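You operate a simulated robot arm through the tools that you are given. There is no shell and no other tool.

Carry out the task below with a simulated two-armed robot. There is one attempt and no reset: what you move stays moved.

TASK
Jog at speed 2: black button, then white button, then select OFF.
Fine: grey dial on 2 and black dial on JOG first; keep each JOG button down for two seconds or more.

The check looks at the end state, three seconds after you hand in, the way a careful person would. Anything else that was tipped, shoved, dropped, spilled or broken makes it a failure.

THE ROBOT
Two 7-joint arms with three-finger grippers on one trunk that stands fixed in place. Base frame: the origin is at the foot of the trunk, x ahead of it, y to its left, z up. Readings come in mm, degrees, newtons and seconds.
The left shoulder is at [70, 165, 1213], the right one opposite. With the tool pointing down near the work surface each hand reaches from about 320 to 860 mm from the base axis, measured 20 degrees to its own side. Payload 3.91 kg a hand.
Tool frame (each hand has its own): the origin (TCP) lies between the finger pads and is the grasp point; the fingertips stand 30 mm ahead of it; z points along the fingers, y is the line along which they close. Largest opening 116 mm; the body of the gripper starts 73 mm behind the TCP.
Orientation is that of the tool frame in the base frame, as a unit quaternion [x, y, z, w]. With the fingers straight down and closing along the base's y, the tool's x points along the base's -x, its y along +y and its z along -z.

THE INTERFACE
- The arms move only by the tool step_arm. It takes "left_plan", "right_plan" or both (then of equal length, played together; a hand with none holds still); each is a list of rows, each an object (a shift or turn left out is 0, a gripper value left out holds the last) with "translation": the shift along the base's x, y, z in units of 40 mm (1.0 is 40 mm), a list of three; "angular": the turn, a rotation vector about the base's x, y, z in units of 4 degrees (1.0 is 4 degrees), a list of three; "fingers": the closure, from 0 (fully open) to 1 (shut). In form: [{"translation": [dx, dy, dz], "angular": [wx, wy, wz], "fingers": fingers}, ...]. A call has 1 to 20 rows; each row shifts and turns the commanded pose from where the row before left it. A call with a number of a shift or a turn outside -1 to 1 is refused whole. Each row takes 0.2 s and may step no farther than 50 mm and 8.6 degrees from the row before; otherwise, or with a gripper value out of range, the whole call is refused. A pose out of reach is approached as far as the arm can. The call stops where the force on the tool passes 40 N (or 10 N more than at its start, if that is more) or the arm is blocked; 0.2 s more then pass. Each finger travels about 153 mm/s and halts on what it meets, pressing with about 24 N; the grip force reading is that of the motor and also rises with nothing between the fingers. The clock runs only during rows and for 0.2 s after the last one: add rows that do not move to give the fingers time. It gives the time, the measured TCP pose, the force on the tool (base axes), the opening and the grip force at its end, in the units of the frame above (readings bear some noise), with the torque about the TCP (base axes, N m) and any sound that the robot's microphone picked up, and new pictures: "show" is both (left out), scene, wrist or none (wrist: the cameras of the hands that moved).
- Cameras (640 x 400 px; columns grow to the right, rows downward): "scene" is now at [134.9, 6.3, 1523.5]; the picture's right is [0.09, -1.00, 0.00], its down [-0.64, -0.06, -0.76] and it looks along [0.76, 0.07, -0.65] (base axes); focal length 308 px, centre (320, 200). "left" rides on the left gripper at [75, 17, -88] in its tool frame; the picture's right is [-0.22, 0.97, 0.00], its down [-0.70, -0.16, -0.70] and it looks along [-0.68, -0.16, 0.71] (tool axes); focal length 247 px, centre (320, 200). "right" rides on the right gripper at [52, 56, -88] in its tool frame; the picture's right is [-0.73, 0.68, 0.00], its down [-0.49, -0.52, -0.70] and it looks along [-0.48, -0.51, 0.71] (tool axes); focal length 247 px, centre (320, 200). There is no depth. A picture from a camera that has moved, and an enlarged one, comes with that camera's place and axes in the base frame and with its lens.
- lift_body(by): slides the trunk up (or, below 0, down) by that many mm; the arms and the scene camera ride with it, the base frame stays. It gives what a move gives, with no picture.
- turn_head(pan, tilt): turns the head with the scene camera to pan (to the left, within 86 degrees either way) and tilt (down, from -29 to 69), counted from straight ahead of the robot. It gives what a move gives, and a new picture of the scene camera.
- enlarge(camera, box): a new picture of the part [left, top, right, bottom] of that camera's present view, enlarged. It takes no simulated time.
- hand_in(): hands the job in; it is judged then, once.

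Nothing tells you positions but the pictures and the camera data. Unless the task says otherwise, let go and move clear before handing in.

The tools are called after "Emit:" as a command line: name --argument value ..., lists and objects as JSON in quotes. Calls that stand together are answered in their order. step_arm: Moves the arms, as the interface text tells. Its arguments: {"type":"object","properties":{"left_plan":{"type":"array","items":{"type":"object","properties":{"translation":{"type":"array","items":{"type":"number"}},"angular":{"type":"array","items":{"type":"number"}},"fingers":{"type":"number"}}}},"right_plan":{"type":"array","items":{"type":"object","properties":{"translation":{"type":"array","items":{"type":"number"}},"angular":{"type":"array","items":{"type":"number"}},"fingers":{"type":"number"}}}},"show":{"type":"string","enum":["both","scene","wrist","none"]}},"required":[]} The other tools are called the same way: lift_body (by) slides the trunk up or down; turn_head (pan, tilt) turns the head that bears the scene camera; enlarge (camera, box) takes an enlarged picture of a part of a camera's view; hand_in () hands the job in.

At the start:

```text
time: 0.0
left_eef_pos: [527.0, 482.1, 1178.3]
left_orientation: [0.001, 1.0, 0.0, 0.0]
left_contact_force: [-0.5, -0.2, 0.0]
left_wrist_torque: [0.01, 0.01, 0.0]
left_width: 116.0
left_finger_force: 0.1
right_eef_pos: [435.0, -3.2, 1193.0]
right_orientation: [0.0, 1.0, 0.0, 0.0]
right_contact_force: [-0.4, -0.4, 0.3]
right_wrist_torque: [-0.03, 0.02, -0.04]
right_width: 116.1
right_finger_force: 0.0
trunk travel left (down, up): [-750.0, 90.0]
head pan, tilt: [5.0, 40.2]
```

scene: 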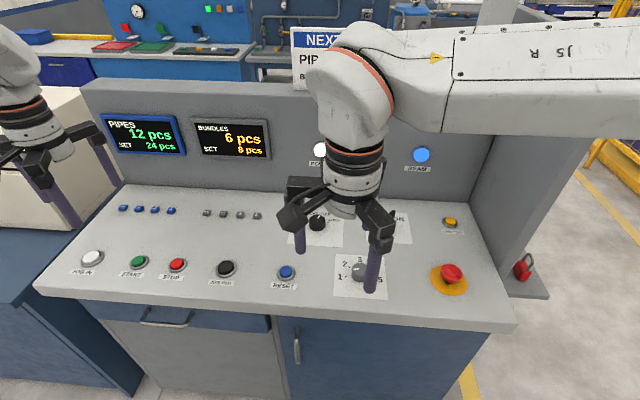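
right: 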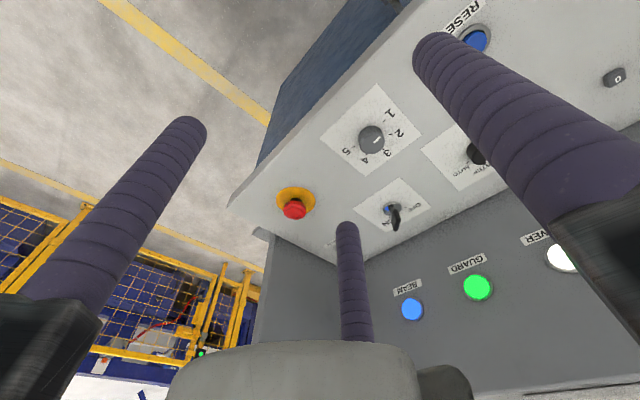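
left: 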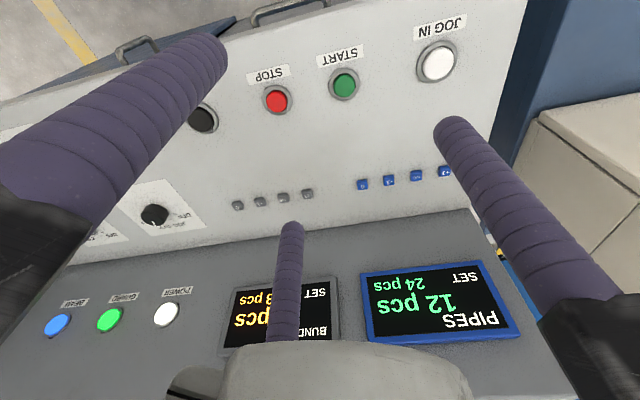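

I see a sloped or flat console with a white JOG IN button at left, a black JOG button (probably JOG OUT/REV), a black mode selector and a grey 1–5 speed dial. I'll zoom in to read the labels before moving.

Emit:
enlarge --camera "scene" --box '[60, 180, 300, 330]'

Emit:
enlarge --camera "scene" --box '[260, 180, 500, 330]'

Emit:
enlarge --camera "right" --box '[300, 60, 540, 210]'

Emit:
enlarge --camera "left" --box '[60, 60, 300, 260]'

```text
2.67 times, centred on (180, 255) of scene
camera zoom: at [134.9, 6.3, 1523.5], right [0.09, -1.0, 0.0], down [-0.64, -0.06, -0.76], along [0.76, 0.07, -0.65], focal length 820 px, centre (693, 53)
```

zoom: 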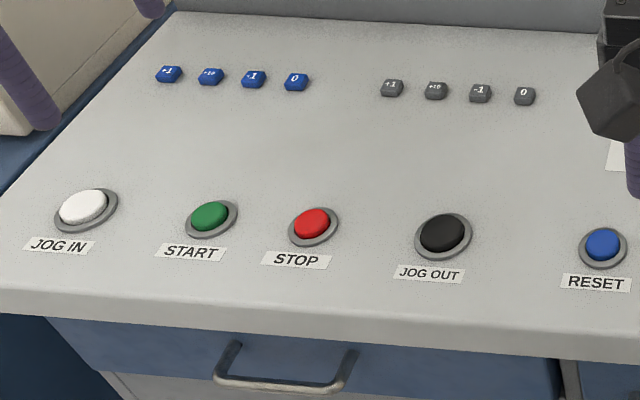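

```text
2.67 times, centred on (380, 255) of scene
camera zoom: at [134.9, 6.3, 1523.5], right [0.09, -1.0, 0.0], down [-0.64, -0.06, -0.76], along [0.76, 0.07, -0.65], focal length 820 px, centre (160, 53)
```

zoom: 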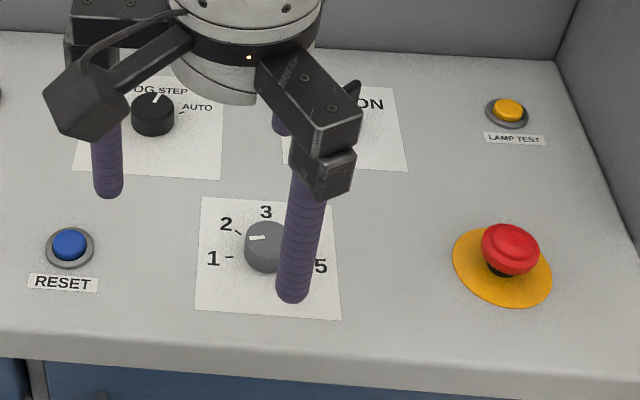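

```text
2.67 times, centred on (420, 135) of right
camera zoom: at [383.1, 52.8, 1282.2], right [0.73, 0.68, 0.0], down [0.49, -0.52, 0.7], along [0.48, -0.51, -0.71], focal length 659 px, centre (53, 373)
```

zoom: 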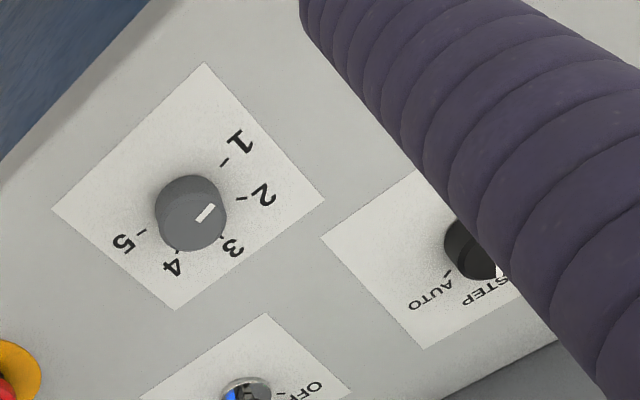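

```text
2.00 times, centred on (180, 160) of left
camera zoom: at [452.2, 500.5, 1266.0], right [0.22, 0.97, 0.0], down [0.7, -0.16, 0.7], along [0.68, -0.16, -0.71], focal length 494 px, centre (600, 280)
```

zoom: 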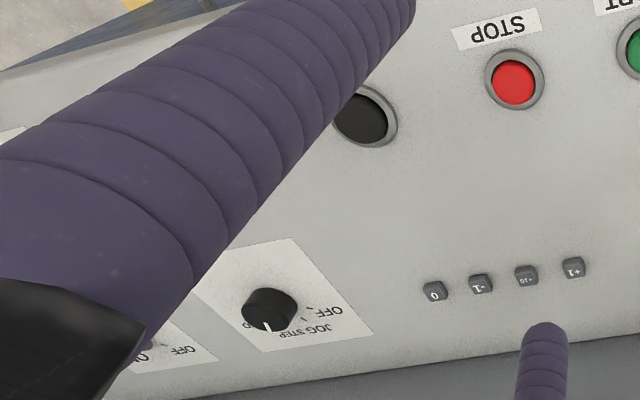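

The console carries a black OFF/JOG/STEP/AUTO selector (now near STEP), a grey 1–5 dial (now between 2 and 3), a JOG OUT black button and a JOG IN white button. I'll move the right hand aside to clear the scene camera's view.

Emit:
step_arm --right_plan '[{"translation": [0, -0.9, 0]}, {"translation": [0, -0.9, 0]}, {"translation": [0, -0.9, 0]}, {"translation": [0, -0.9, 0]}, {"translation": [0, -0.9, 0]}, {"translation": [0, -0.9, 0]}]' --show "both"

```text
time: 1.4
left_eef_pos: [527.5, 482.1, 1177.1]
left_orientation: [0.0, 1.0, 0.001, 0.001]
left_contact_force: [0.3, -0.7, -0.1]
left_wrist_torque: [0.01, -0.02, 0.02]
left_width: 116.1
left_finger_force: 0.1
right_eef_pos: [434.0, -221.1, 1194.4]
right_orientation: [0.0, 1.0, 0.0, 0.0]
right_contact_force: [-0.4, 0.0, 0.4]
right_wrist_torque: [0.02, -0.01, -0.03]
right_width: 115.8
right_finger_force: 0.1
trunk travel left (down, up): [-750.0, 90.0]
head pan, tilt: [5.0, 40.2]
camera scene: at [134.1, 4.4, 1523.6], right [0.09, -1.0, 0.0], down [-0.64, -0.06, -0.76], along [0.76, 0.07, -0.64], focal length 308 px, centre (320, 200)
camera right: at [382.5, -164.5, 1282.7], right [0.73, 0.68, 0.0], down [0.49, -0.52, 0.7], along [0.48, -0.51, -0.72], focal length 247 px, centre (320, 200)
```

scene: 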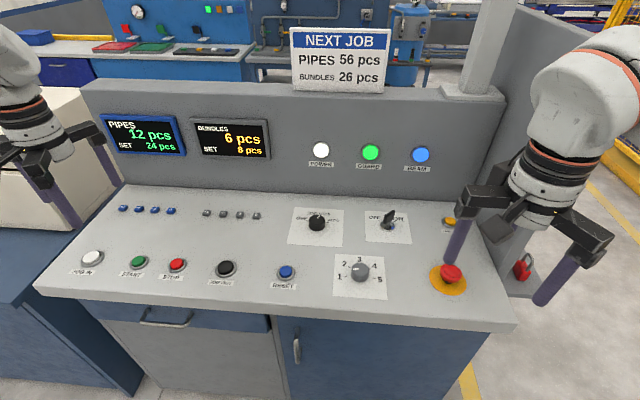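
right: 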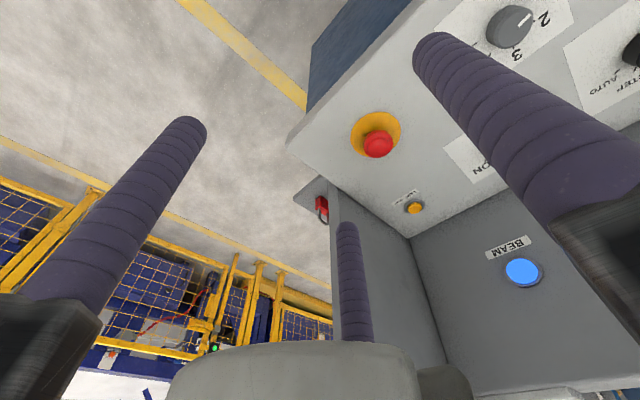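

Emit:
enlarge --camera "scene" --box '[270, 195, 430, 305]'

Emit:
enlarge --camera "scene" --box '[280, 200, 360, 250]'

Emit:
enlarge --camera "scene" --box '[320, 250, 400, 300]'

Emit:
enlarge --camera "scene" --box '[360, 200, 440, 250]'

```text
3.64 times, centred on (350, 250) of scene
camera zoom: at [134.1, 4.4, 1523.6], right [0.09, -1.0, 0.0], down [-0.64, -0.06, -0.76], along [0.76, 0.07, -0.64], focal length 1118 px, centre (211, 18)
```

zoom: 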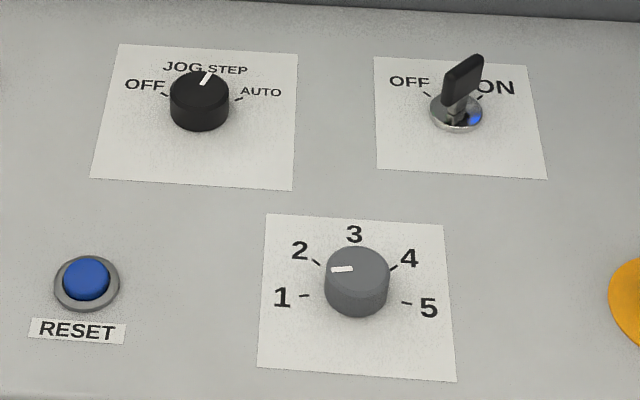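

```text
8.00 times, centred on (320, 225) of scene
camera zoom: at [134.1, 4.4, 1523.6], right [0.09, -1.0, 0.0], down [-0.64, -0.06, -0.76], along [0.76, 0.07, -0.64], focal length 2461 px, centre (320, 0)
```

zoom: 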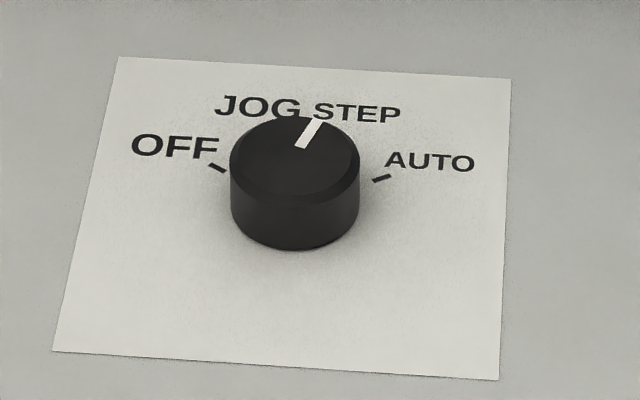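

```text
8.00 times, centred on (360, 275) of scene
camera zoom: at [134.1, 4.4, 1523.6], right [0.09, -1.0, 0.0], down [-0.64, -0.06, -0.76], along [0.76, 0.07, -0.64], focal length 2461 px, centre (0, -400)
```

zoom: 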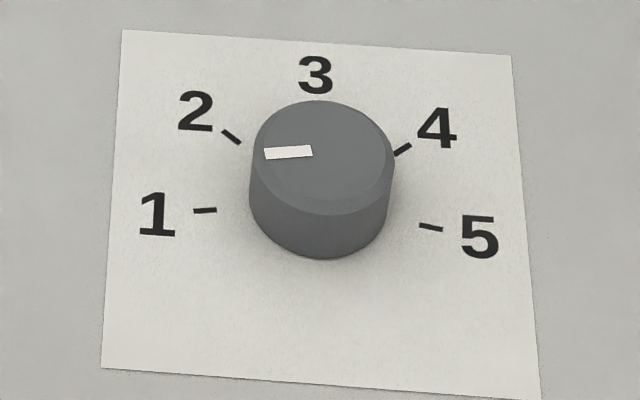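

```text
8.00 times, centred on (400, 225) of scene
camera zoom: at [134.1, 4.4, 1523.6], right [0.09, -1.0, 0.0], down [-0.64, -0.06, -0.76], along [0.76, 0.07, -0.64], focal length 2461 px, centre (-320, 0)
```

zoom: 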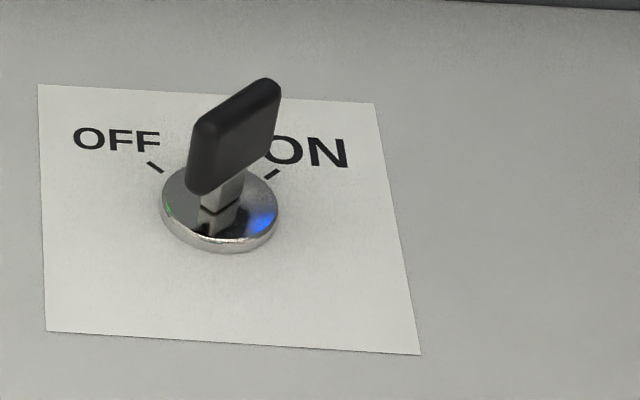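

The grey dial points at 1 and the black selector appears to point at STEP; the key switch is ON. I'll bring the left hand's camera across to view the dials for accurate triangulation.

Emit:
step_arm --left_plan '[{"translation": [-0.1, -0.95, 0]}, {"translation": [-0.1, -0.95, 0]}, {"translation": [-0.1, -0.95, 0]}, {"translation": [-0.1, -0.95, 0]}, {"translation": [-0.1, -0.95, 0]}, {"translation": [-0.1, -0.95, 0]}, {"translation": [-0.1, -0.95, 0]}, {}]' --show "wrist"

```text
time: 3.2
left_eef_pos: [505.0, 223.5, 1162.8]
left_orientation: [-0.008, 0.999, -0.042, -0.016]
left_contact_force: [-0.5, -0.1, 0.5]
left_wrist_torque: [-0.02, -0.04, 0.02]
left_width: 115.9
left_finger_force: 0.0
left hand out of reach, approached as far as the arm can: row 7
right_eef_pos: [434.4, -219.6, 1193.1]
right_orientation: [0.001, 1.0, 0.0, 0.0]
right_contact_force: [0.2, 0.6, -0.4]
right_wrist_torque: [0.02, -0.01, 0.01]
right_width: 116.1
right_finger_force: 0.0
trunk travel left (down, up): [-750.0, 90.0]
head pan, tilt: [5.0, 40.2]
camera left: at [431.8, 247.5, 1251.6], right [0.21, 0.97, -0.09], down [0.72, -0.09, 0.69], along [0.66, -0.21, -0.72], focal length 247 px, centre (320, 200)
```

left: 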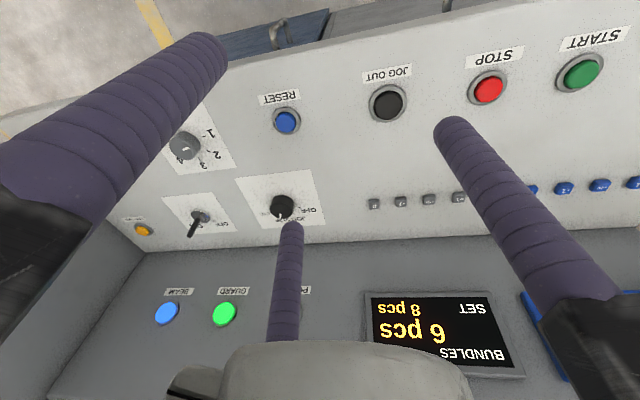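

The left hand hit its reach limit slightly tilted, but the view shows all the relevant controls. I'll enlarge it for measurement.

Emit:
enlarge --camera "left" --box '[120, 60, 440, 260]'

Emit:
enlarge --camera "scene" --box '[200, 195, 440, 345]'

```text
2.00 times, centred on (280, 160) of left
camera zoom: at [431.8, 247.5, 1251.6], right [0.21, 0.97, -0.09], down [0.72, -0.09, 0.69], along [0.66, -0.21, -0.72], focal length 494 px, centre (400, 280)
```

zoom: 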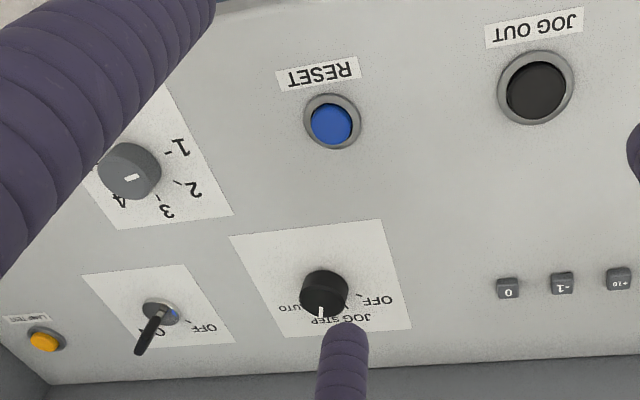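

```text
2.67 times, centred on (320, 270) of scene
camera zoom: at [131.0, -2.6, 1517.1], right [-0.02, -1.0, 0.0], down [-0.7, 0.01, -0.71], along [0.71, -0.01, -0.7], focal length 820 px, centre (320, 13)
```

zoom: 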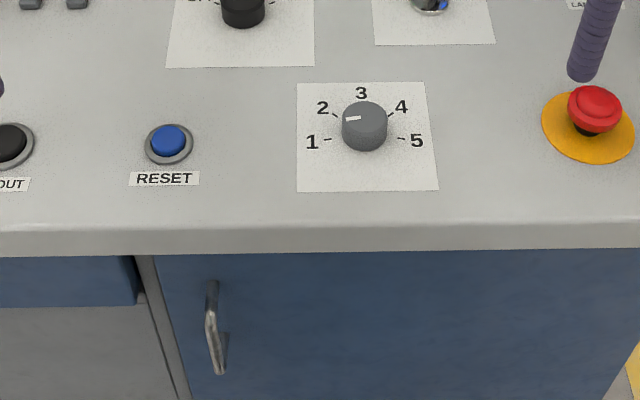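

The scene camera's reported pose has shifted with this move, so I'll rely on the pose given with each new picture. Taking a fresh full scene view and close-ups from the same instant.

Emit:
enlarge --camera "scene" --box '[0, 0, 640, 400]'

Emit:
enlarge --camera "scene" --box '[200, 150, 440, 300]'

Emit:
enlarge --camera "scene" --box '[0, 150, 240, 300]'

Emit:
enlarge --camera "left" --box '[340, 20, 640, 220]'

```text
1.00 times, centred on (320, 200) of scene (not enlarged: the box is as wide or as high as the picture)
camera zoom: at [131.0, -2.6, 1517.1], right [-0.02, -1.0, 0.0], down [-0.7, 0.01, -0.71], along [0.71, -0.01, -0.7], focal length 308 px, centre (320, 200)
```

zoom: 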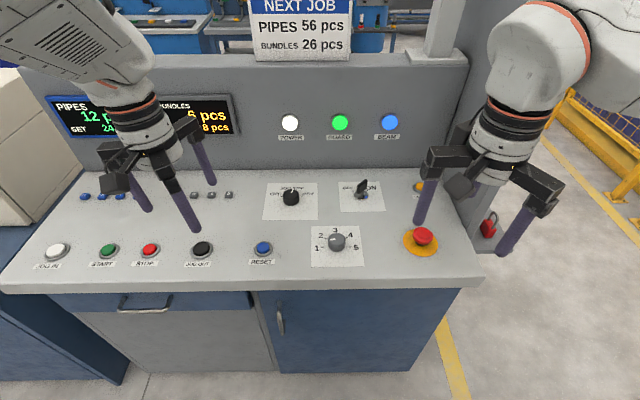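

```text
2.67 times, centred on (320, 225) of scene
camera zoom: at [131.0, -2.6, 1517.1], right [-0.02, -1.0, 0.0], down [-0.7, 0.01, -0.71], along [0.71, -0.01, -0.7], focal length 820 px, centre (320, 133)
```

zoom: 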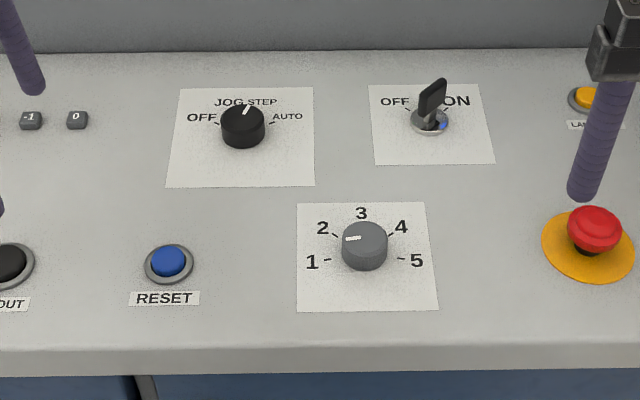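

```text
2.67 times, centred on (120, 225) of scene
camera zoom: at [131.0, -2.6, 1517.1], right [-0.02, -1.0, 0.0], down [-0.7, 0.01, -0.71], along [0.71, -0.01, -0.7], focal length 820 px, centre (853, 133)
```

zoom: 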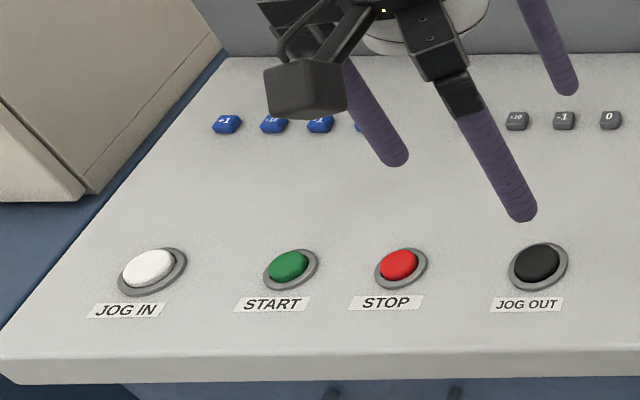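

```text
2.00 times, centred on (490, 120) of left
camera zoom: at [431.8, 247.5, 1251.6], right [0.21, 0.97, -0.09], down [0.72, -0.09, 0.69], along [0.66, -0.21, -0.72], focal length 494 px, centre (-20, 360)
```

zoom: 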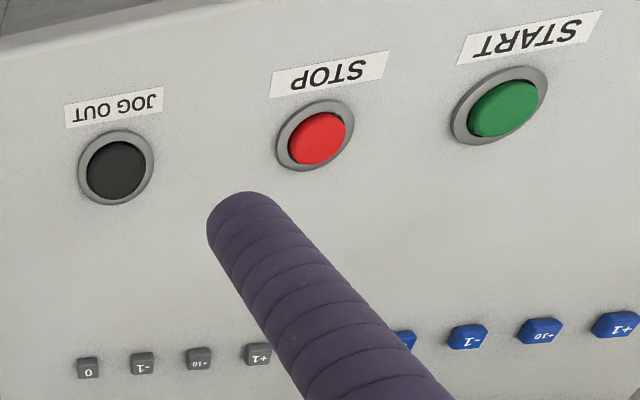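

The panel looks horizontal at about z≈897: grey dial near (600, -50), black selector near (756, 66), JOG OUT near (590, 280), JOG IN near (586, 631). I'll retreat the left hand to its side and bring the right hand above the grey dial at a safe height.

Emit:
step_arm --left_plan '[{"translation": [0.08, 0.83, 0]}, {"translation": [0.08, 0.83, 0]}, {"translation": [0.08, 0.83, 0]}, {"translation": [0.08, 0.83, 0]}, {"translation": [0.08, 0.83, 0]}, {"translation": [0.08, 0.83, 0]}, {"translation": [0.08, 0.83, 0]}, {"translation": [0.08, 0.83, 0]}, {}]' --right_plan '[{"translation": [0.52, 0.0, -0.3]}, {"translation": [0.52, 0.3, -0.45]}, {"translation": [0.52, 0.6, -0.45]}, {"translation": [0.52, 0.68, -0.45]}, {"translation": [0.52, 0.68, -0.45]}, {"translation": [0.52, 0.68, -0.45]}, {"translation": [0.52, 0.68, -0.45]}, {"translation": [0.52, 0.68, -0.45]}, {}]' --show "both"

```text
time: 5.2
left_eef_pos: [531.2, 484.3, 1176.6]
left_orientation: [0.001, 1.0, 0.001, 0.001]
left_contact_force: [0.2, 0.5, 0.0]
left_wrist_torque: [0.02, -0.04, 0.01]
left_width: 116.2
left_finger_force: 0.0
right_eef_pos: [600.7, -48.6, 1055.8]
right_orientation: [0.0, 1.0, 0.001, 0.0]
right_contact_force: [-0.5, -0.6, -0.7]
right_wrist_torque: [0.01, -0.03, 0.0]
right_width: 115.9
right_finger_force: 0.1
trunk travel left (down, up): [-750.0, 90.0]
head pan, tilt: [5.0, 40.2]
camera scene: at [133.9, 4.4, 1523.6], right [0.09, -1.0, 0.0], down [-0.64, -0.06, -0.76], along [0.76, 0.07, -0.64], focal length 308 px, centre (320, 200)
camera right: at [549.7, 7.7, 1144.8], right [0.73, 0.68, 0.0], down [0.49, -0.53, 0.7], along [0.48, -0.51, -0.72], focal length 247 px, centre (320, 200)
camera left: at [457.4, 501.5, 1264.3], right [0.22, 0.97, 0.0], down [0.7, -0.16, 0.7], along [0.68, -0.16, -0.71], focal length 247 px, centre (320, 200)
```

scene: 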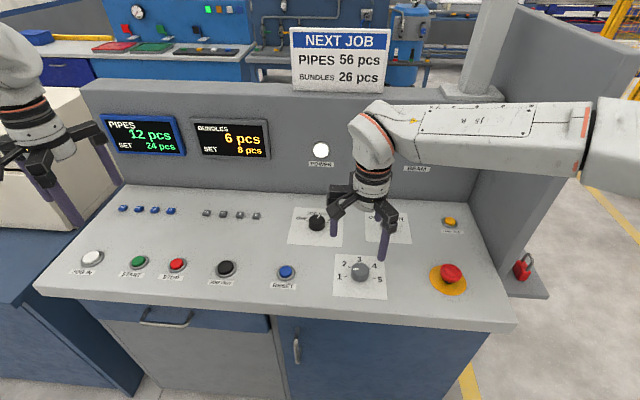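
right: 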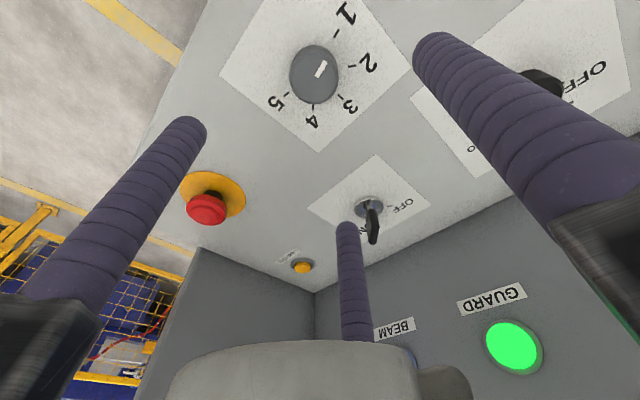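
left: 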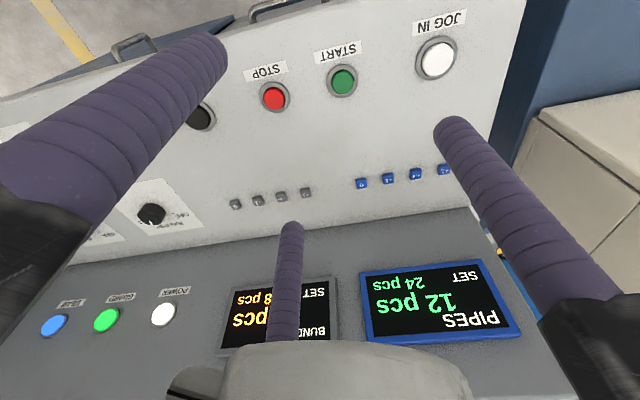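

The right hand is above the grey dial, and the pictures actually show three rod-like fingers at 120° around the TCP. I'll enlarge to refine the dial's centre and the pointer reading.

Emit:
enlarge --camera "right" --box '[220, 0, 412, 120]'

Emit:
enlarge --camera "scene" --box '[290, 170, 450, 270]'

Emit:
enlarge --camera "scene" --box '[310, 240, 406, 300]'

```text
3.33 times, centred on (316, 60) of right
camera zoom: at [549.7, 7.7, 1144.8], right [0.73, 0.68, 0.0], down [0.49, -0.53, 0.7], along [0.48, -0.51, -0.72], focal length 823 px, centre (333, 667)
```

zoom: 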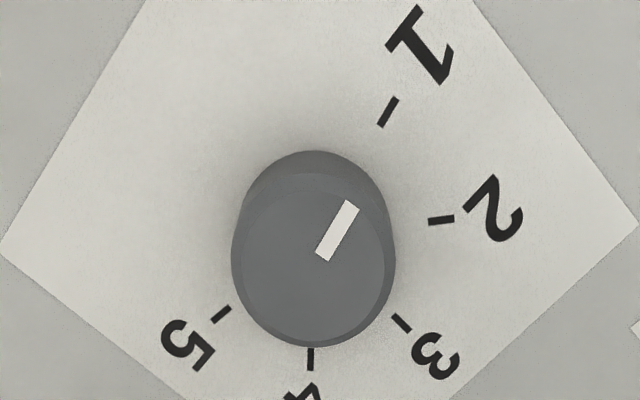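

```text
4.00 times, centred on (370, 220) of scene
camera zoom: at [133.9, 4.4, 1523.6], right [0.09, -1.0, 0.0], down [-0.64, -0.06, -0.76], along [0.76, 0.07, -0.64], focal length 1230 px, centre (120, 120)
```

zoom: 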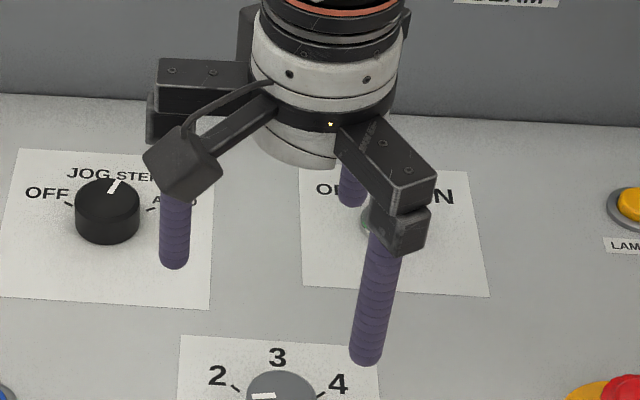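

```text
6.67 times, centred on (358, 270) of scene
camera zoom: at [133.9, 4.4, 1523.6], right [0.09, -1.0, 0.0], down [-0.64, -0.06, -0.76], along [0.76, 0.07, -0.64], focal length 2051 px, centre (67, -267)
```

zoom: 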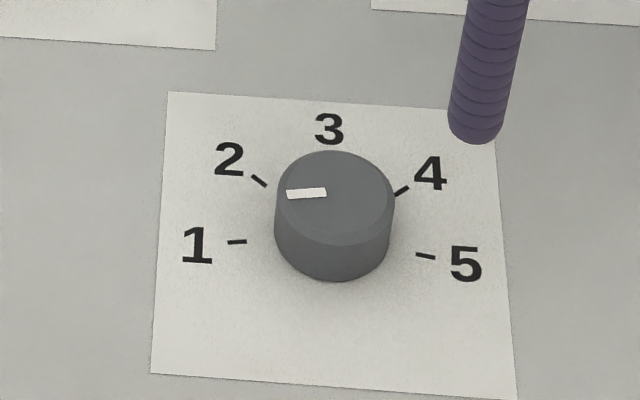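

The grey dial's centre works out at about (597, -50.5), with ticks 50° apart on a 35 mm circle and the pointer on 1. I'll centre the hand and descend partway around the knob.

Emit:
step_arm --right_plan '[{"translation": [-0.09, -0.05, -0.8]}, {"translation": [0, 0, -0.9]}, {"translation": [0, 0, -0.7]}, {}]' --show "both"

```text
time: 6.2
left_eef_pos: [533.0, 485.6, 1174.2]
left_orientation: [0.0, 1.0, 0.0, 0.0]
left_contact_force: [0.1, 0.1, 0.2]
left_wrist_torque: [-0.02, 0.0, 0.0]
left_width: 115.6
left_finger_force: 0.0
right_eef_pos: [596.9, -50.0, 959.6]
right_orientation: [0.001, 1.0, 0.0, 0.001]
right_contact_force: [-0.1, -0.2, 0.2]
right_wrist_torque: [0.0, 0.0, -0.02]
right_width: 116.0
right_finger_force: 0.1
trunk travel left (down, up): [-750.0, 90.0]
head pan, tilt: [5.0, 40.2]
camera scene: at [134.8, 6.4, 1523.5], right [0.09, -1.0, 0.0], down [-0.64, -0.06, -0.76], along [0.76, 0.07, -0.65], focal length 308 px, centre (320, 200)
camera right: at [545.3, 6.7, 1048.5], right [0.73, 0.68, 0.0], down [0.49, -0.52, 0.7], along [0.48, -0.51, -0.71], focal length 247 px, centre (320, 200)
```

scene: 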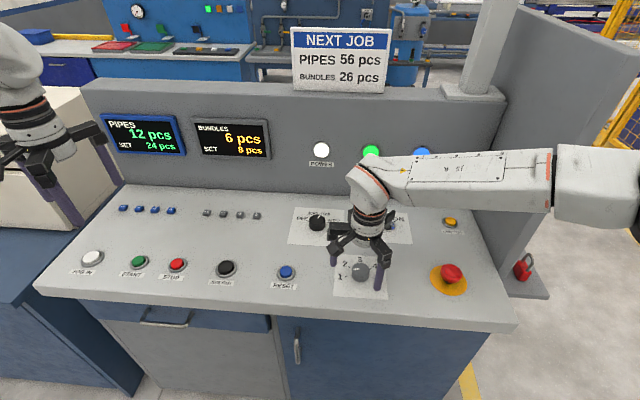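
right: 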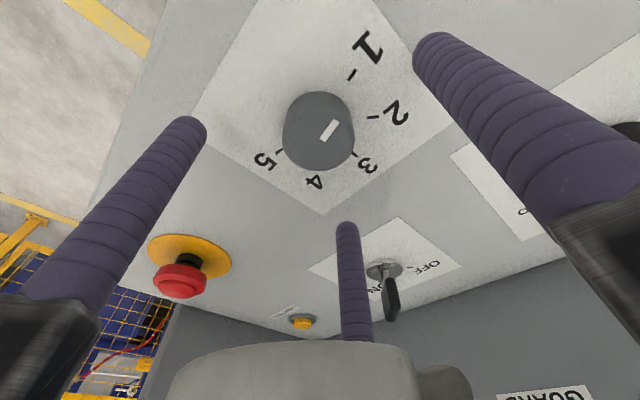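

Emit:
enlarge --camera "right" --box '[224, 70, 416, 190]'

Emit:
enlarge --camera "scene" --box '[310, 230, 406, 290]'

```text
3.33 times, centred on (320, 130) of right
camera zoom: at [545.3, 6.7, 1048.5], right [0.73, 0.68, 0.0], down [0.49, -0.52, 0.7], along [0.48, -0.51, -0.71], focal length 823 px, centre (320, 433)
```

zoom: 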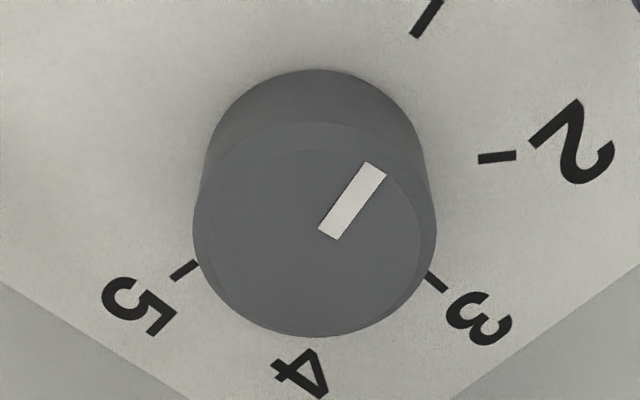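

```text
6.67 times, centred on (358, 260) of scene
camera zoom: at [134.8, 6.4, 1523.5], right [0.09, -1.0, 0.0], down [-0.64, -0.06, -0.76], along [0.76, 0.07, -0.65], focal length 2051 px, centre (67, -200)
```

zoom: 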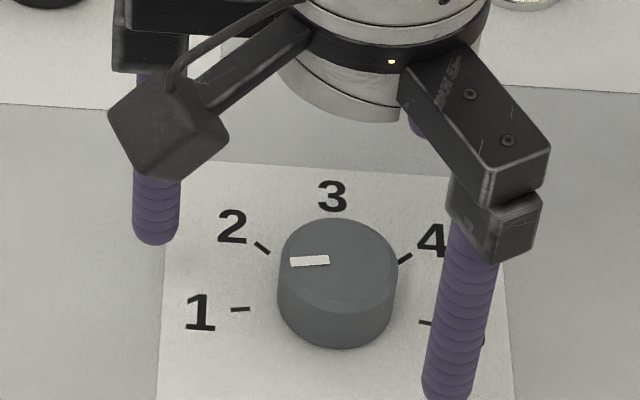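

The knob is centred under the TCP with its top near z≈919. I'll lower so the tips sit beside the knob a few millimetres above the panel, then close.

Emit:
step_arm --right_plan '[{"translation": [0, 0, -0.35]}, {"translation": [0, 0, -0.25]}, {}]' --show "none"

Emit:
step_arm --right_plan '[{"fingers": 0.5}, {"fingers": 0.5}, {"fingers": 1.0}, {"fingers": 1.0}, {"fingers": 1.0}]' --show "both"

```text
time: 7.0
left_eef_pos: [533.3, 485.2, 1174.9]
left_orientation: [0.0, 1.0, 0.0, 0.0]
left_contact_force: [0.9, -0.3, -0.2]
left_wrist_torque: [0.02, 0.02, 0.02]
left_width: 116.1
left_finger_force: 0.2
right_eef_pos: [596.3, -50.7, 934.8]
right_orientation: [0.001, 1.0, 0.0, 0.0]
right_contact_force: [-0.1, 0.0, 0.3]
right_wrist_torque: [0.05, 0.02, 0.01]
right_width: 116.0
right_finger_force: 0.0
trunk travel left (down, up): [-750.0, 90.0]
head pan, tilt: [5.0, 40.2]
```

```text
time: 8.2
left_eef_pos: [531.3, 484.7, 1174.9]
left_orientation: [0.0, 1.0, 0.0, 0.001]
left_contact_force: [0.1, -0.8, 0.1]
left_wrist_torque: [-0.01, 0.02, 0.01]
left_width: 116.2
left_finger_force: 0.0
right_eef_pos: [594.2, -50.9, 934.9]
right_orientation: [0.001, 1.0, -0.001, -0.001]
right_contact_force: [-6.0, 0.4, -1.1]
right_wrist_torque: [0.15, 0.96, 0.0]
right_width: 41.4
right_finger_force: 44.9
trunk travel left (down, up): [-750.0, 90.0]
head pan, tilt: [5.0, 40.2]
camera scene: at [134.1, 6.4, 1523.6], right [0.09, -1.0, 0.0], down [-0.64, -0.06, -0.76], along [0.76, 0.07, -0.64], focal length 308 px, centre (320, 200)
camera right: at [544.3, 6.6, 1024.3], right [0.73, 0.68, 0.0], down [0.49, -0.52, 0.7], along [0.47, -0.51, -0.72], focal length 247 px, centre (320, 200)
```

scene: 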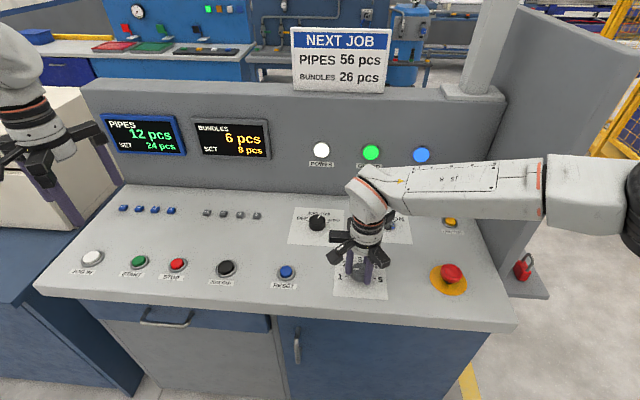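
right: 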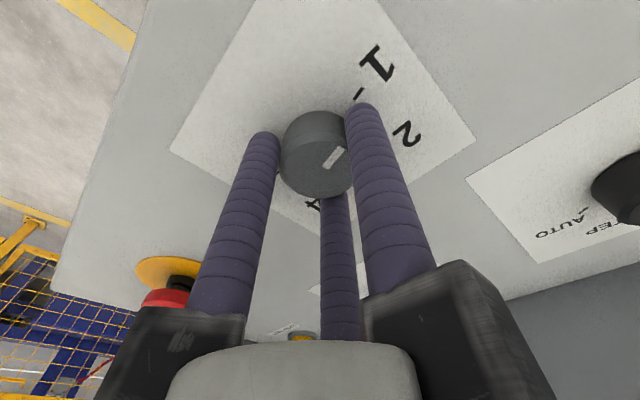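

The fingers have gripped the grey knob (width 41 mm) with a slight x offset. I'll relieve that offset and turn clockwise halfway to check it follows.

Emit:
step_arm --right_plan '[{"translation": [-0.05, 0, 0], "fingers": 1.0}, {"angular": [0, 0, -1]}, {"angular": [0, 0, -1]}, {"angular": [0, 0, -1]}, {"angular": [0, 0, -1]}, {"angular": [0, 0, -1]}, {"angular": [0, 0, -1]}]' --show "both"

Emit:
enlarge --camera "right" --box '[224, 80, 416, 200]'

```text
time: 9.8
left_eef_pos: [533.3, 485.8, 1175.5]
left_orientation: [0.0, 1.0, -0.001, -0.001]
left_contact_force: [0.1, -0.2, 0.2]
left_wrist_torque: [0.0, 0.01, -0.04]
left_width: 115.8
left_finger_force: 0.1
right_eef_pos: [594.4, -49.2, 934.8]
right_orientation: [0.209, 0.978, 0.0, 0.0]
right_contact_force: [0.0, -1.4, -2.6]
right_wrist_torque: [-0.5, -0.61, -0.01]
right_width: 41.2
right_finger_force: 44.1
trunk travel left (down, up): [-750.0, 90.0]
head pan, tilt: [5.0, 40.2]
camera scene: at [135.1, 6.2, 1523.5], right [0.09, -1.0, 0.0], down [-0.64, -0.06, -0.76], along [0.76, 0.07, -0.65], focal length 308 px, centre (320, 200)
camera right: at [571.4, 23.0, 1024.3], right [0.95, 0.32, 0.0], down [0.23, -0.68, 0.7], along [0.23, -0.66, -0.71], focal length 247 px, centre (320, 200)
```

scene: 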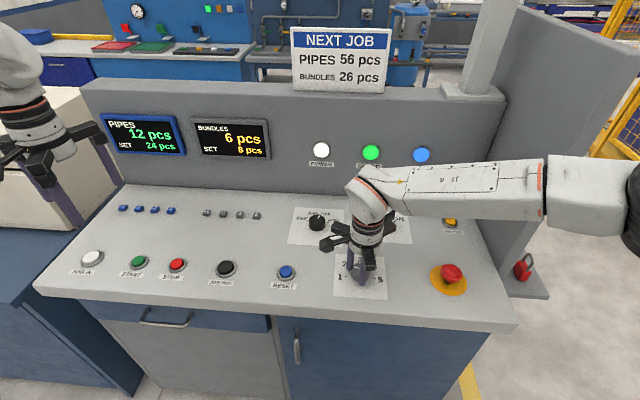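
right: 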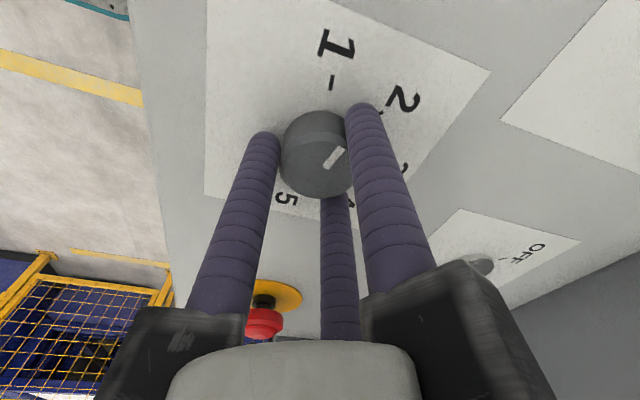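

```text
3.33 times, centred on (320, 140) of right
camera zoom: at [571.4, 23.0, 1024.3], right [0.95, 0.32, 0.0], down [0.23, -0.68, 0.7], along [0.23, -0.66, -0.71], focal length 823 px, centre (320, 400)
```

zoom: 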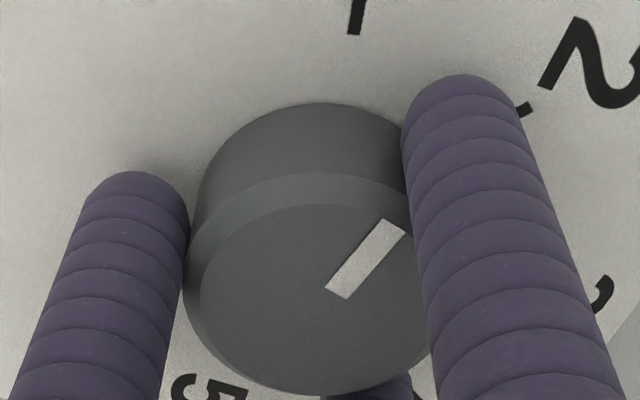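

The knob follows the hand rigidly; 24° turned so far. I'll turn the remaining 26° to reach 2.

Emit:
step_arm --right_plan '[{"angular": [0, 0, -1]}, {"angular": [0, 0, -1]}, {"angular": [0, 0, -1]}, {"angular": [0, 0, -1]}, {"angular": [0, 0, -1]}, {"angular": [0, 0, -1]}, {"angular": [0, 0, -0.5]}, {}]' --show "wrist"

Emit:
enlarge --camera "right" --box '[224, 80, 416, 200]'

```text
time: 11.6
left_eef_pos: [533.3, 484.2, 1175.2]
left_orientation: [0.0, 1.0, 0.0, 0.0]
left_contact_force: [0.1, -1.0, 0.4]
left_wrist_torque: [-0.01, 0.01, 0.02]
left_width: 116.0
left_finger_force: 0.1
right_eef_pos: [595.5, -49.9, 935.6]
right_orientation: [0.423, 0.906, 0.0, 0.0]
right_contact_force: [1.2, -3.3, 1.2]
right_wrist_torque: [-0.11, 0.21, 0.05]
right_width: 41.4
right_finger_force: 45.4
trunk travel left (down, up): [-750.0, 90.0]
head pan, tilt: [5.0, 40.2]
camera right: at [605.7, 26.5, 1024.3], right [0.99, -0.13, 0.0], down [-0.09, -0.71, 0.7], along [-0.09, -0.69, -0.72], focal length 247 px, centre (320, 200)
```

right: 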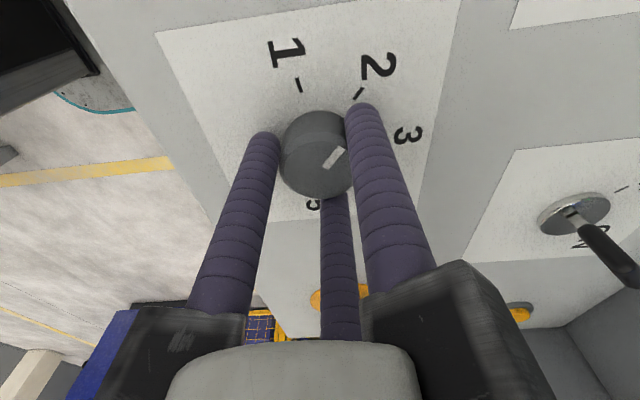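

```text
3.33 times, centred on (320, 140) of right
camera zoom: at [605.7, 26.5, 1024.3], right [0.99, -0.13, 0.0], down [-0.09, -0.71, 0.7], along [-0.09, -0.69, -0.72], focal length 823 px, centre (320, 400)
```

zoom: 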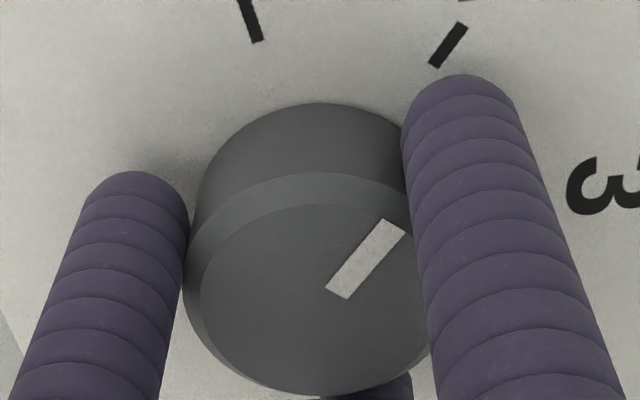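

The pointer now lines up with the tick at 2. I'll open, rise straight up and verify.

Emit:
step_arm --right_plan '[{"fingers": 0.4}, {"fingers": 0.2}, {"fingers": 0.0}, {"translation": [0, 0, 0.5]}, {"translation": [0, 0, 0.9]}, {"translation": [0, 0, 0.9]}, {"translation": [0, 0, 0.7]}, {}]' --show "both"

Emit:
enlarge --camera "right" --box '[224, 20, 416, 140]'

Emit:
enlarge --camera "scene" --box '[310, 240, 406, 300]'

```text
time: 13.4
left_eef_pos: [533.6, 485.7, 1175.3]
left_orientation: [-0.001, 1.0, 0.0, -0.001]
left_contact_force: [0.3, -0.3, 0.5]
left_wrist_torque: [0.02, 0.01, 0.01]
left_width: 116.2
left_finger_force: 0.0
right_eef_pos: [595.2, -50.1, 1054.7]
right_orientation: [0.424, 0.906, 0.0, -0.001]
right_contact_force: [-0.1, -0.9, -0.3]
right_wrist_torque: [0.01, 0.04, 0.04]
right_width: 115.9
right_finger_force: 0.1
trunk travel left (down, up): [-750.0, 90.0]
head pan, tilt: [5.0, 40.2]
camera scene: at [135.4, 6.2, 1523.5], right [0.09, -1.0, 0.0], down [-0.64, -0.06, -0.76], along [0.76, 0.07, -0.65], focal length 308 px, centre (320, 200)
camera right: at [605.6, 26.0, 1143.7], right [0.99, -0.12, 0.0], down [-0.09, -0.71, 0.7], along [-0.09, -0.69, -0.71], focal length 247 px, centre (320, 200)
```

scene: 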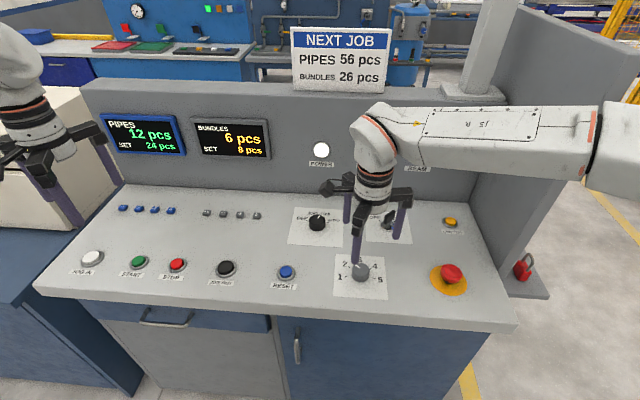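
right: 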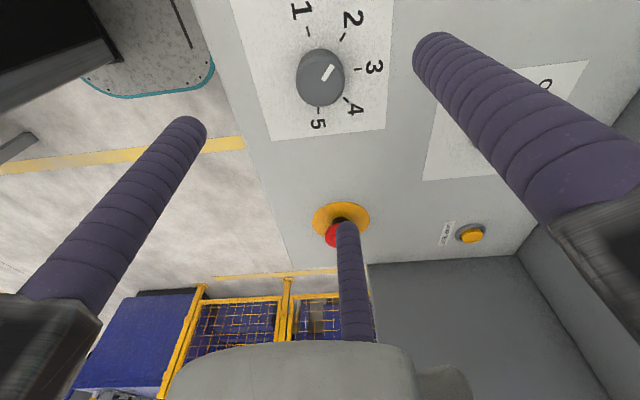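

```text
3.33 times, centred on (320, 80) of right
camera zoom: at [605.6, 26.0, 1143.7], right [0.99, -0.12, 0.0], down [-0.09, -0.71, 0.7], along [-0.09, -0.69, -0.71], focal length 823 px, centre (320, 600)
```

zoom: 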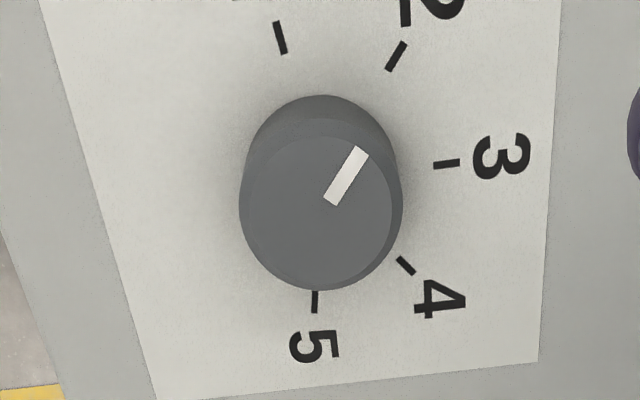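

```text
6.67 times, centred on (358, 270) of scene
camera zoom: at [135.4, 6.2, 1523.5], right [0.09, -1.0, 0.0], down [-0.64, -0.06, -0.76], along [0.76, 0.07, -0.65], focal length 2051 px, centre (67, -267)
```

zoom: 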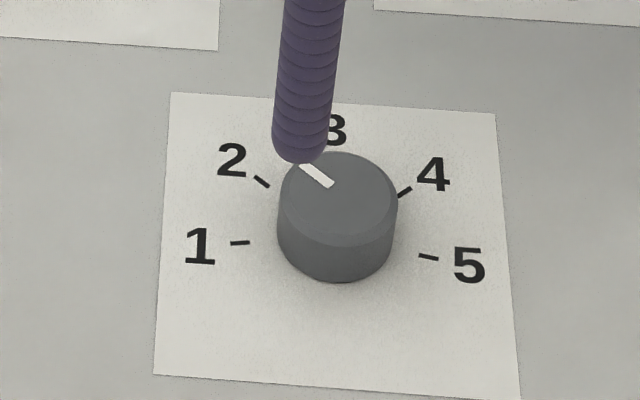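

The grey dial reads 2. Next I'll move the right hand above the black selector, keeping height, and measure its centre and tick angles.

Emit:
step_arm --right_plan '[{"translation": [0.78, 0.58, 0]}, {"translation": [0.78, 0.58, 0]}, {"translation": [0.78, 0.58, 0]}, {"translation": [0.78, 0.58, 0]}, {"translation": [0.78, 0.58, 0]}, {}]' --show "both"

Emit:
enlarge --camera "right" --box '[224, 20, 416, 140]'

```text
time: 14.8
left_eef_pos: [532.2, 484.0, 1176.1]
left_orientation: [0.002, 1.0, 0.001, 0.0]
left_contact_force: [0.4, -0.1, 0.2]
left_wrist_torque: [0.04, 0.0, 0.03]
left_width: 116.0
left_finger_force: 0.1
right_eef_pos: [750.2, 62.8, 1055.1]
right_orientation: [0.423, 0.906, 0.001, -0.001]
right_contact_force: [-0.1, -1.3, -0.5]
right_wrist_torque: [0.04, 0.0, -0.03]
right_width: 116.0
right_finger_force: 0.1
trunk travel left (down, up): [-750.0, 90.0]
head pan, tilt: [5.0, 40.2]
camera scene: at [134.5, 3.8, 1523.6], right [0.09, -1.0, 0.0], down [-0.64, -0.05, -0.76], along [0.76, 0.07, -0.64], focal length 308 px, centre (320, 200)
camera right: at [760.7, 139.9, 1144.2], right [0.99, -0.12, 0.0], down [-0.09, -0.71, 0.7], along [-0.09, -0.69, -0.72], focal length 247 px, centre (320, 200)
```

scene: 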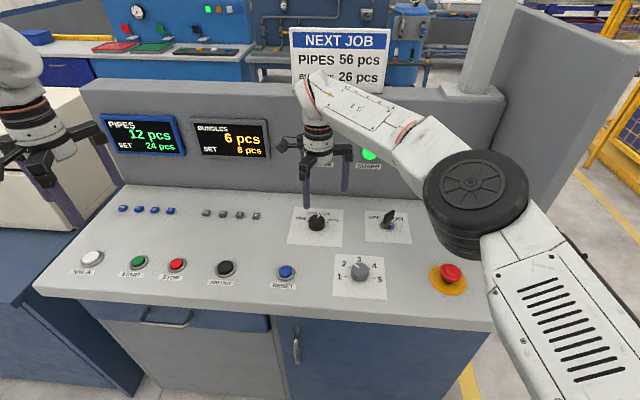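
right: 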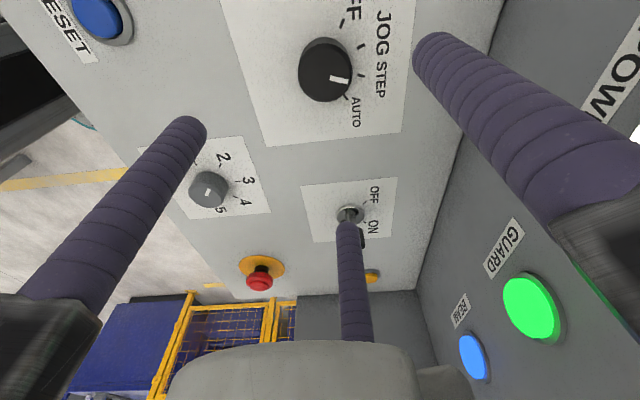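

```text
3.33 times, centred on (320, 80) of right
camera zoom: at [760.7, 139.9, 1144.2], right [0.99, -0.12, 0.0], down [-0.09, -0.71, 0.7], along [-0.09, -0.69, -0.72], focal length 823 px, centre (320, 600)
```

zoom: 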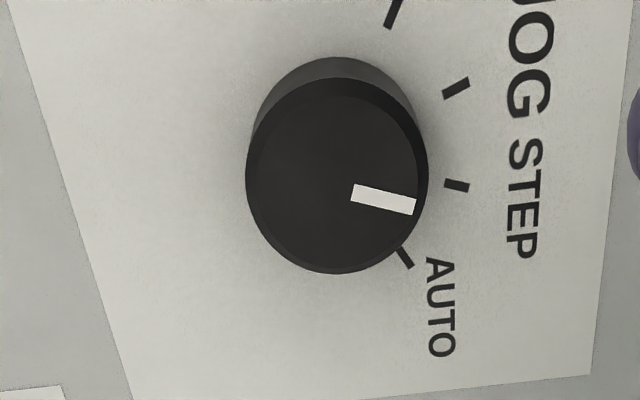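

The pointer is on STEP; ticks are at ±20° and ±60° around a centre of about (756, 69.5). I'll centre the hand and descend partway to verify alignment.

Emit:
step_arm --right_plan '[{"translation": [0.13, 0.17, -0.6]}, {"translation": [0, 0, -0.9]}, {"translation": [0, 0, -0.8]}, {}]' --show "both"

Emit:
enlarge --camera "right" --box '[224, 70, 416, 190]'

```text
time: 15.8
left_eef_pos: [533.1, 485.3, 1174.9]
left_orientation: [-0.001, 1.0, 0.0, 0.001]
left_contact_force: [-0.7, 0.2, 0.0]
left_wrist_torque: [0.0, 0.02, 0.04]
left_width: 116.0
left_finger_force: 0.1
right_eef_pos: [755.6, 72.5, 961.9]
right_orientation: [0.423, 0.906, 0.0, 0.0]
right_contact_force: [0.1, -0.4, 0.6]
right_wrist_torque: [-0.02, 0.01, -0.01]
right_width: 116.1
right_finger_force: 0.1
trunk travel left (down, up): [-750.0, 90.0]
head pan, tilt: [5.0, 40.2]
camera scene: at [134.7, 7.0, 1523.5], right [0.09, -1.0, 0.0], down [-0.64, -0.06, -0.76], along [0.76, 0.07, -0.65], focal length 308 px, centre (320, 200)
camera right: at [766.4, 149.5, 1052.3], right [0.99, -0.12, 0.0], down [-0.09, -0.71, 0.7], along [-0.09, -0.69, -0.71], focal length 247 px, centre (320, 200)
```

scene: 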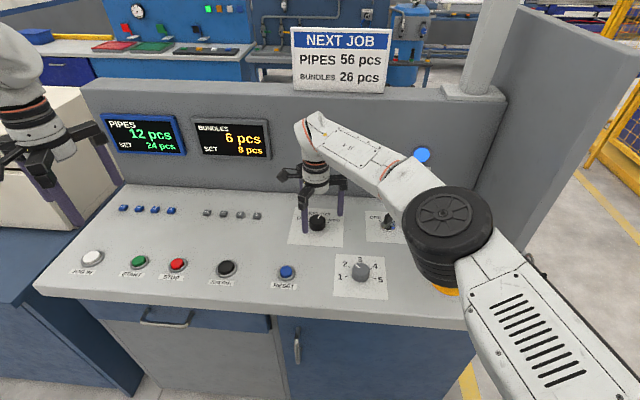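
right: 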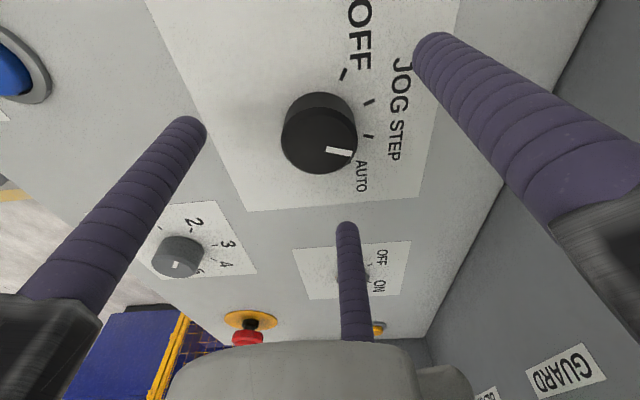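

```text
3.33 times, centred on (320, 130) of right
camera zoom: at [766.4, 149.5, 1052.3], right [0.99, -0.12, 0.0], down [-0.09, -0.71, 0.7], along [-0.09, -0.69, -0.71], focal length 823 px, centre (320, 433)
```

zoom: 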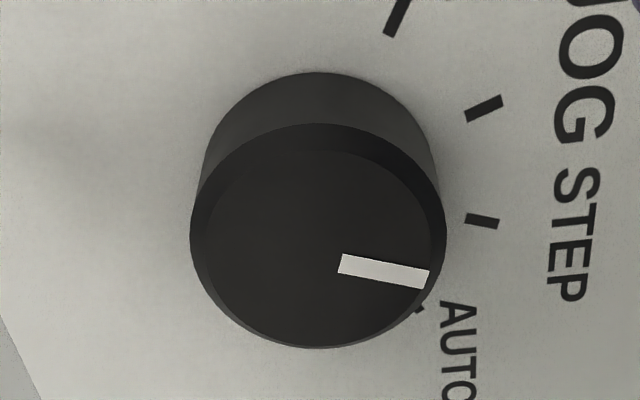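

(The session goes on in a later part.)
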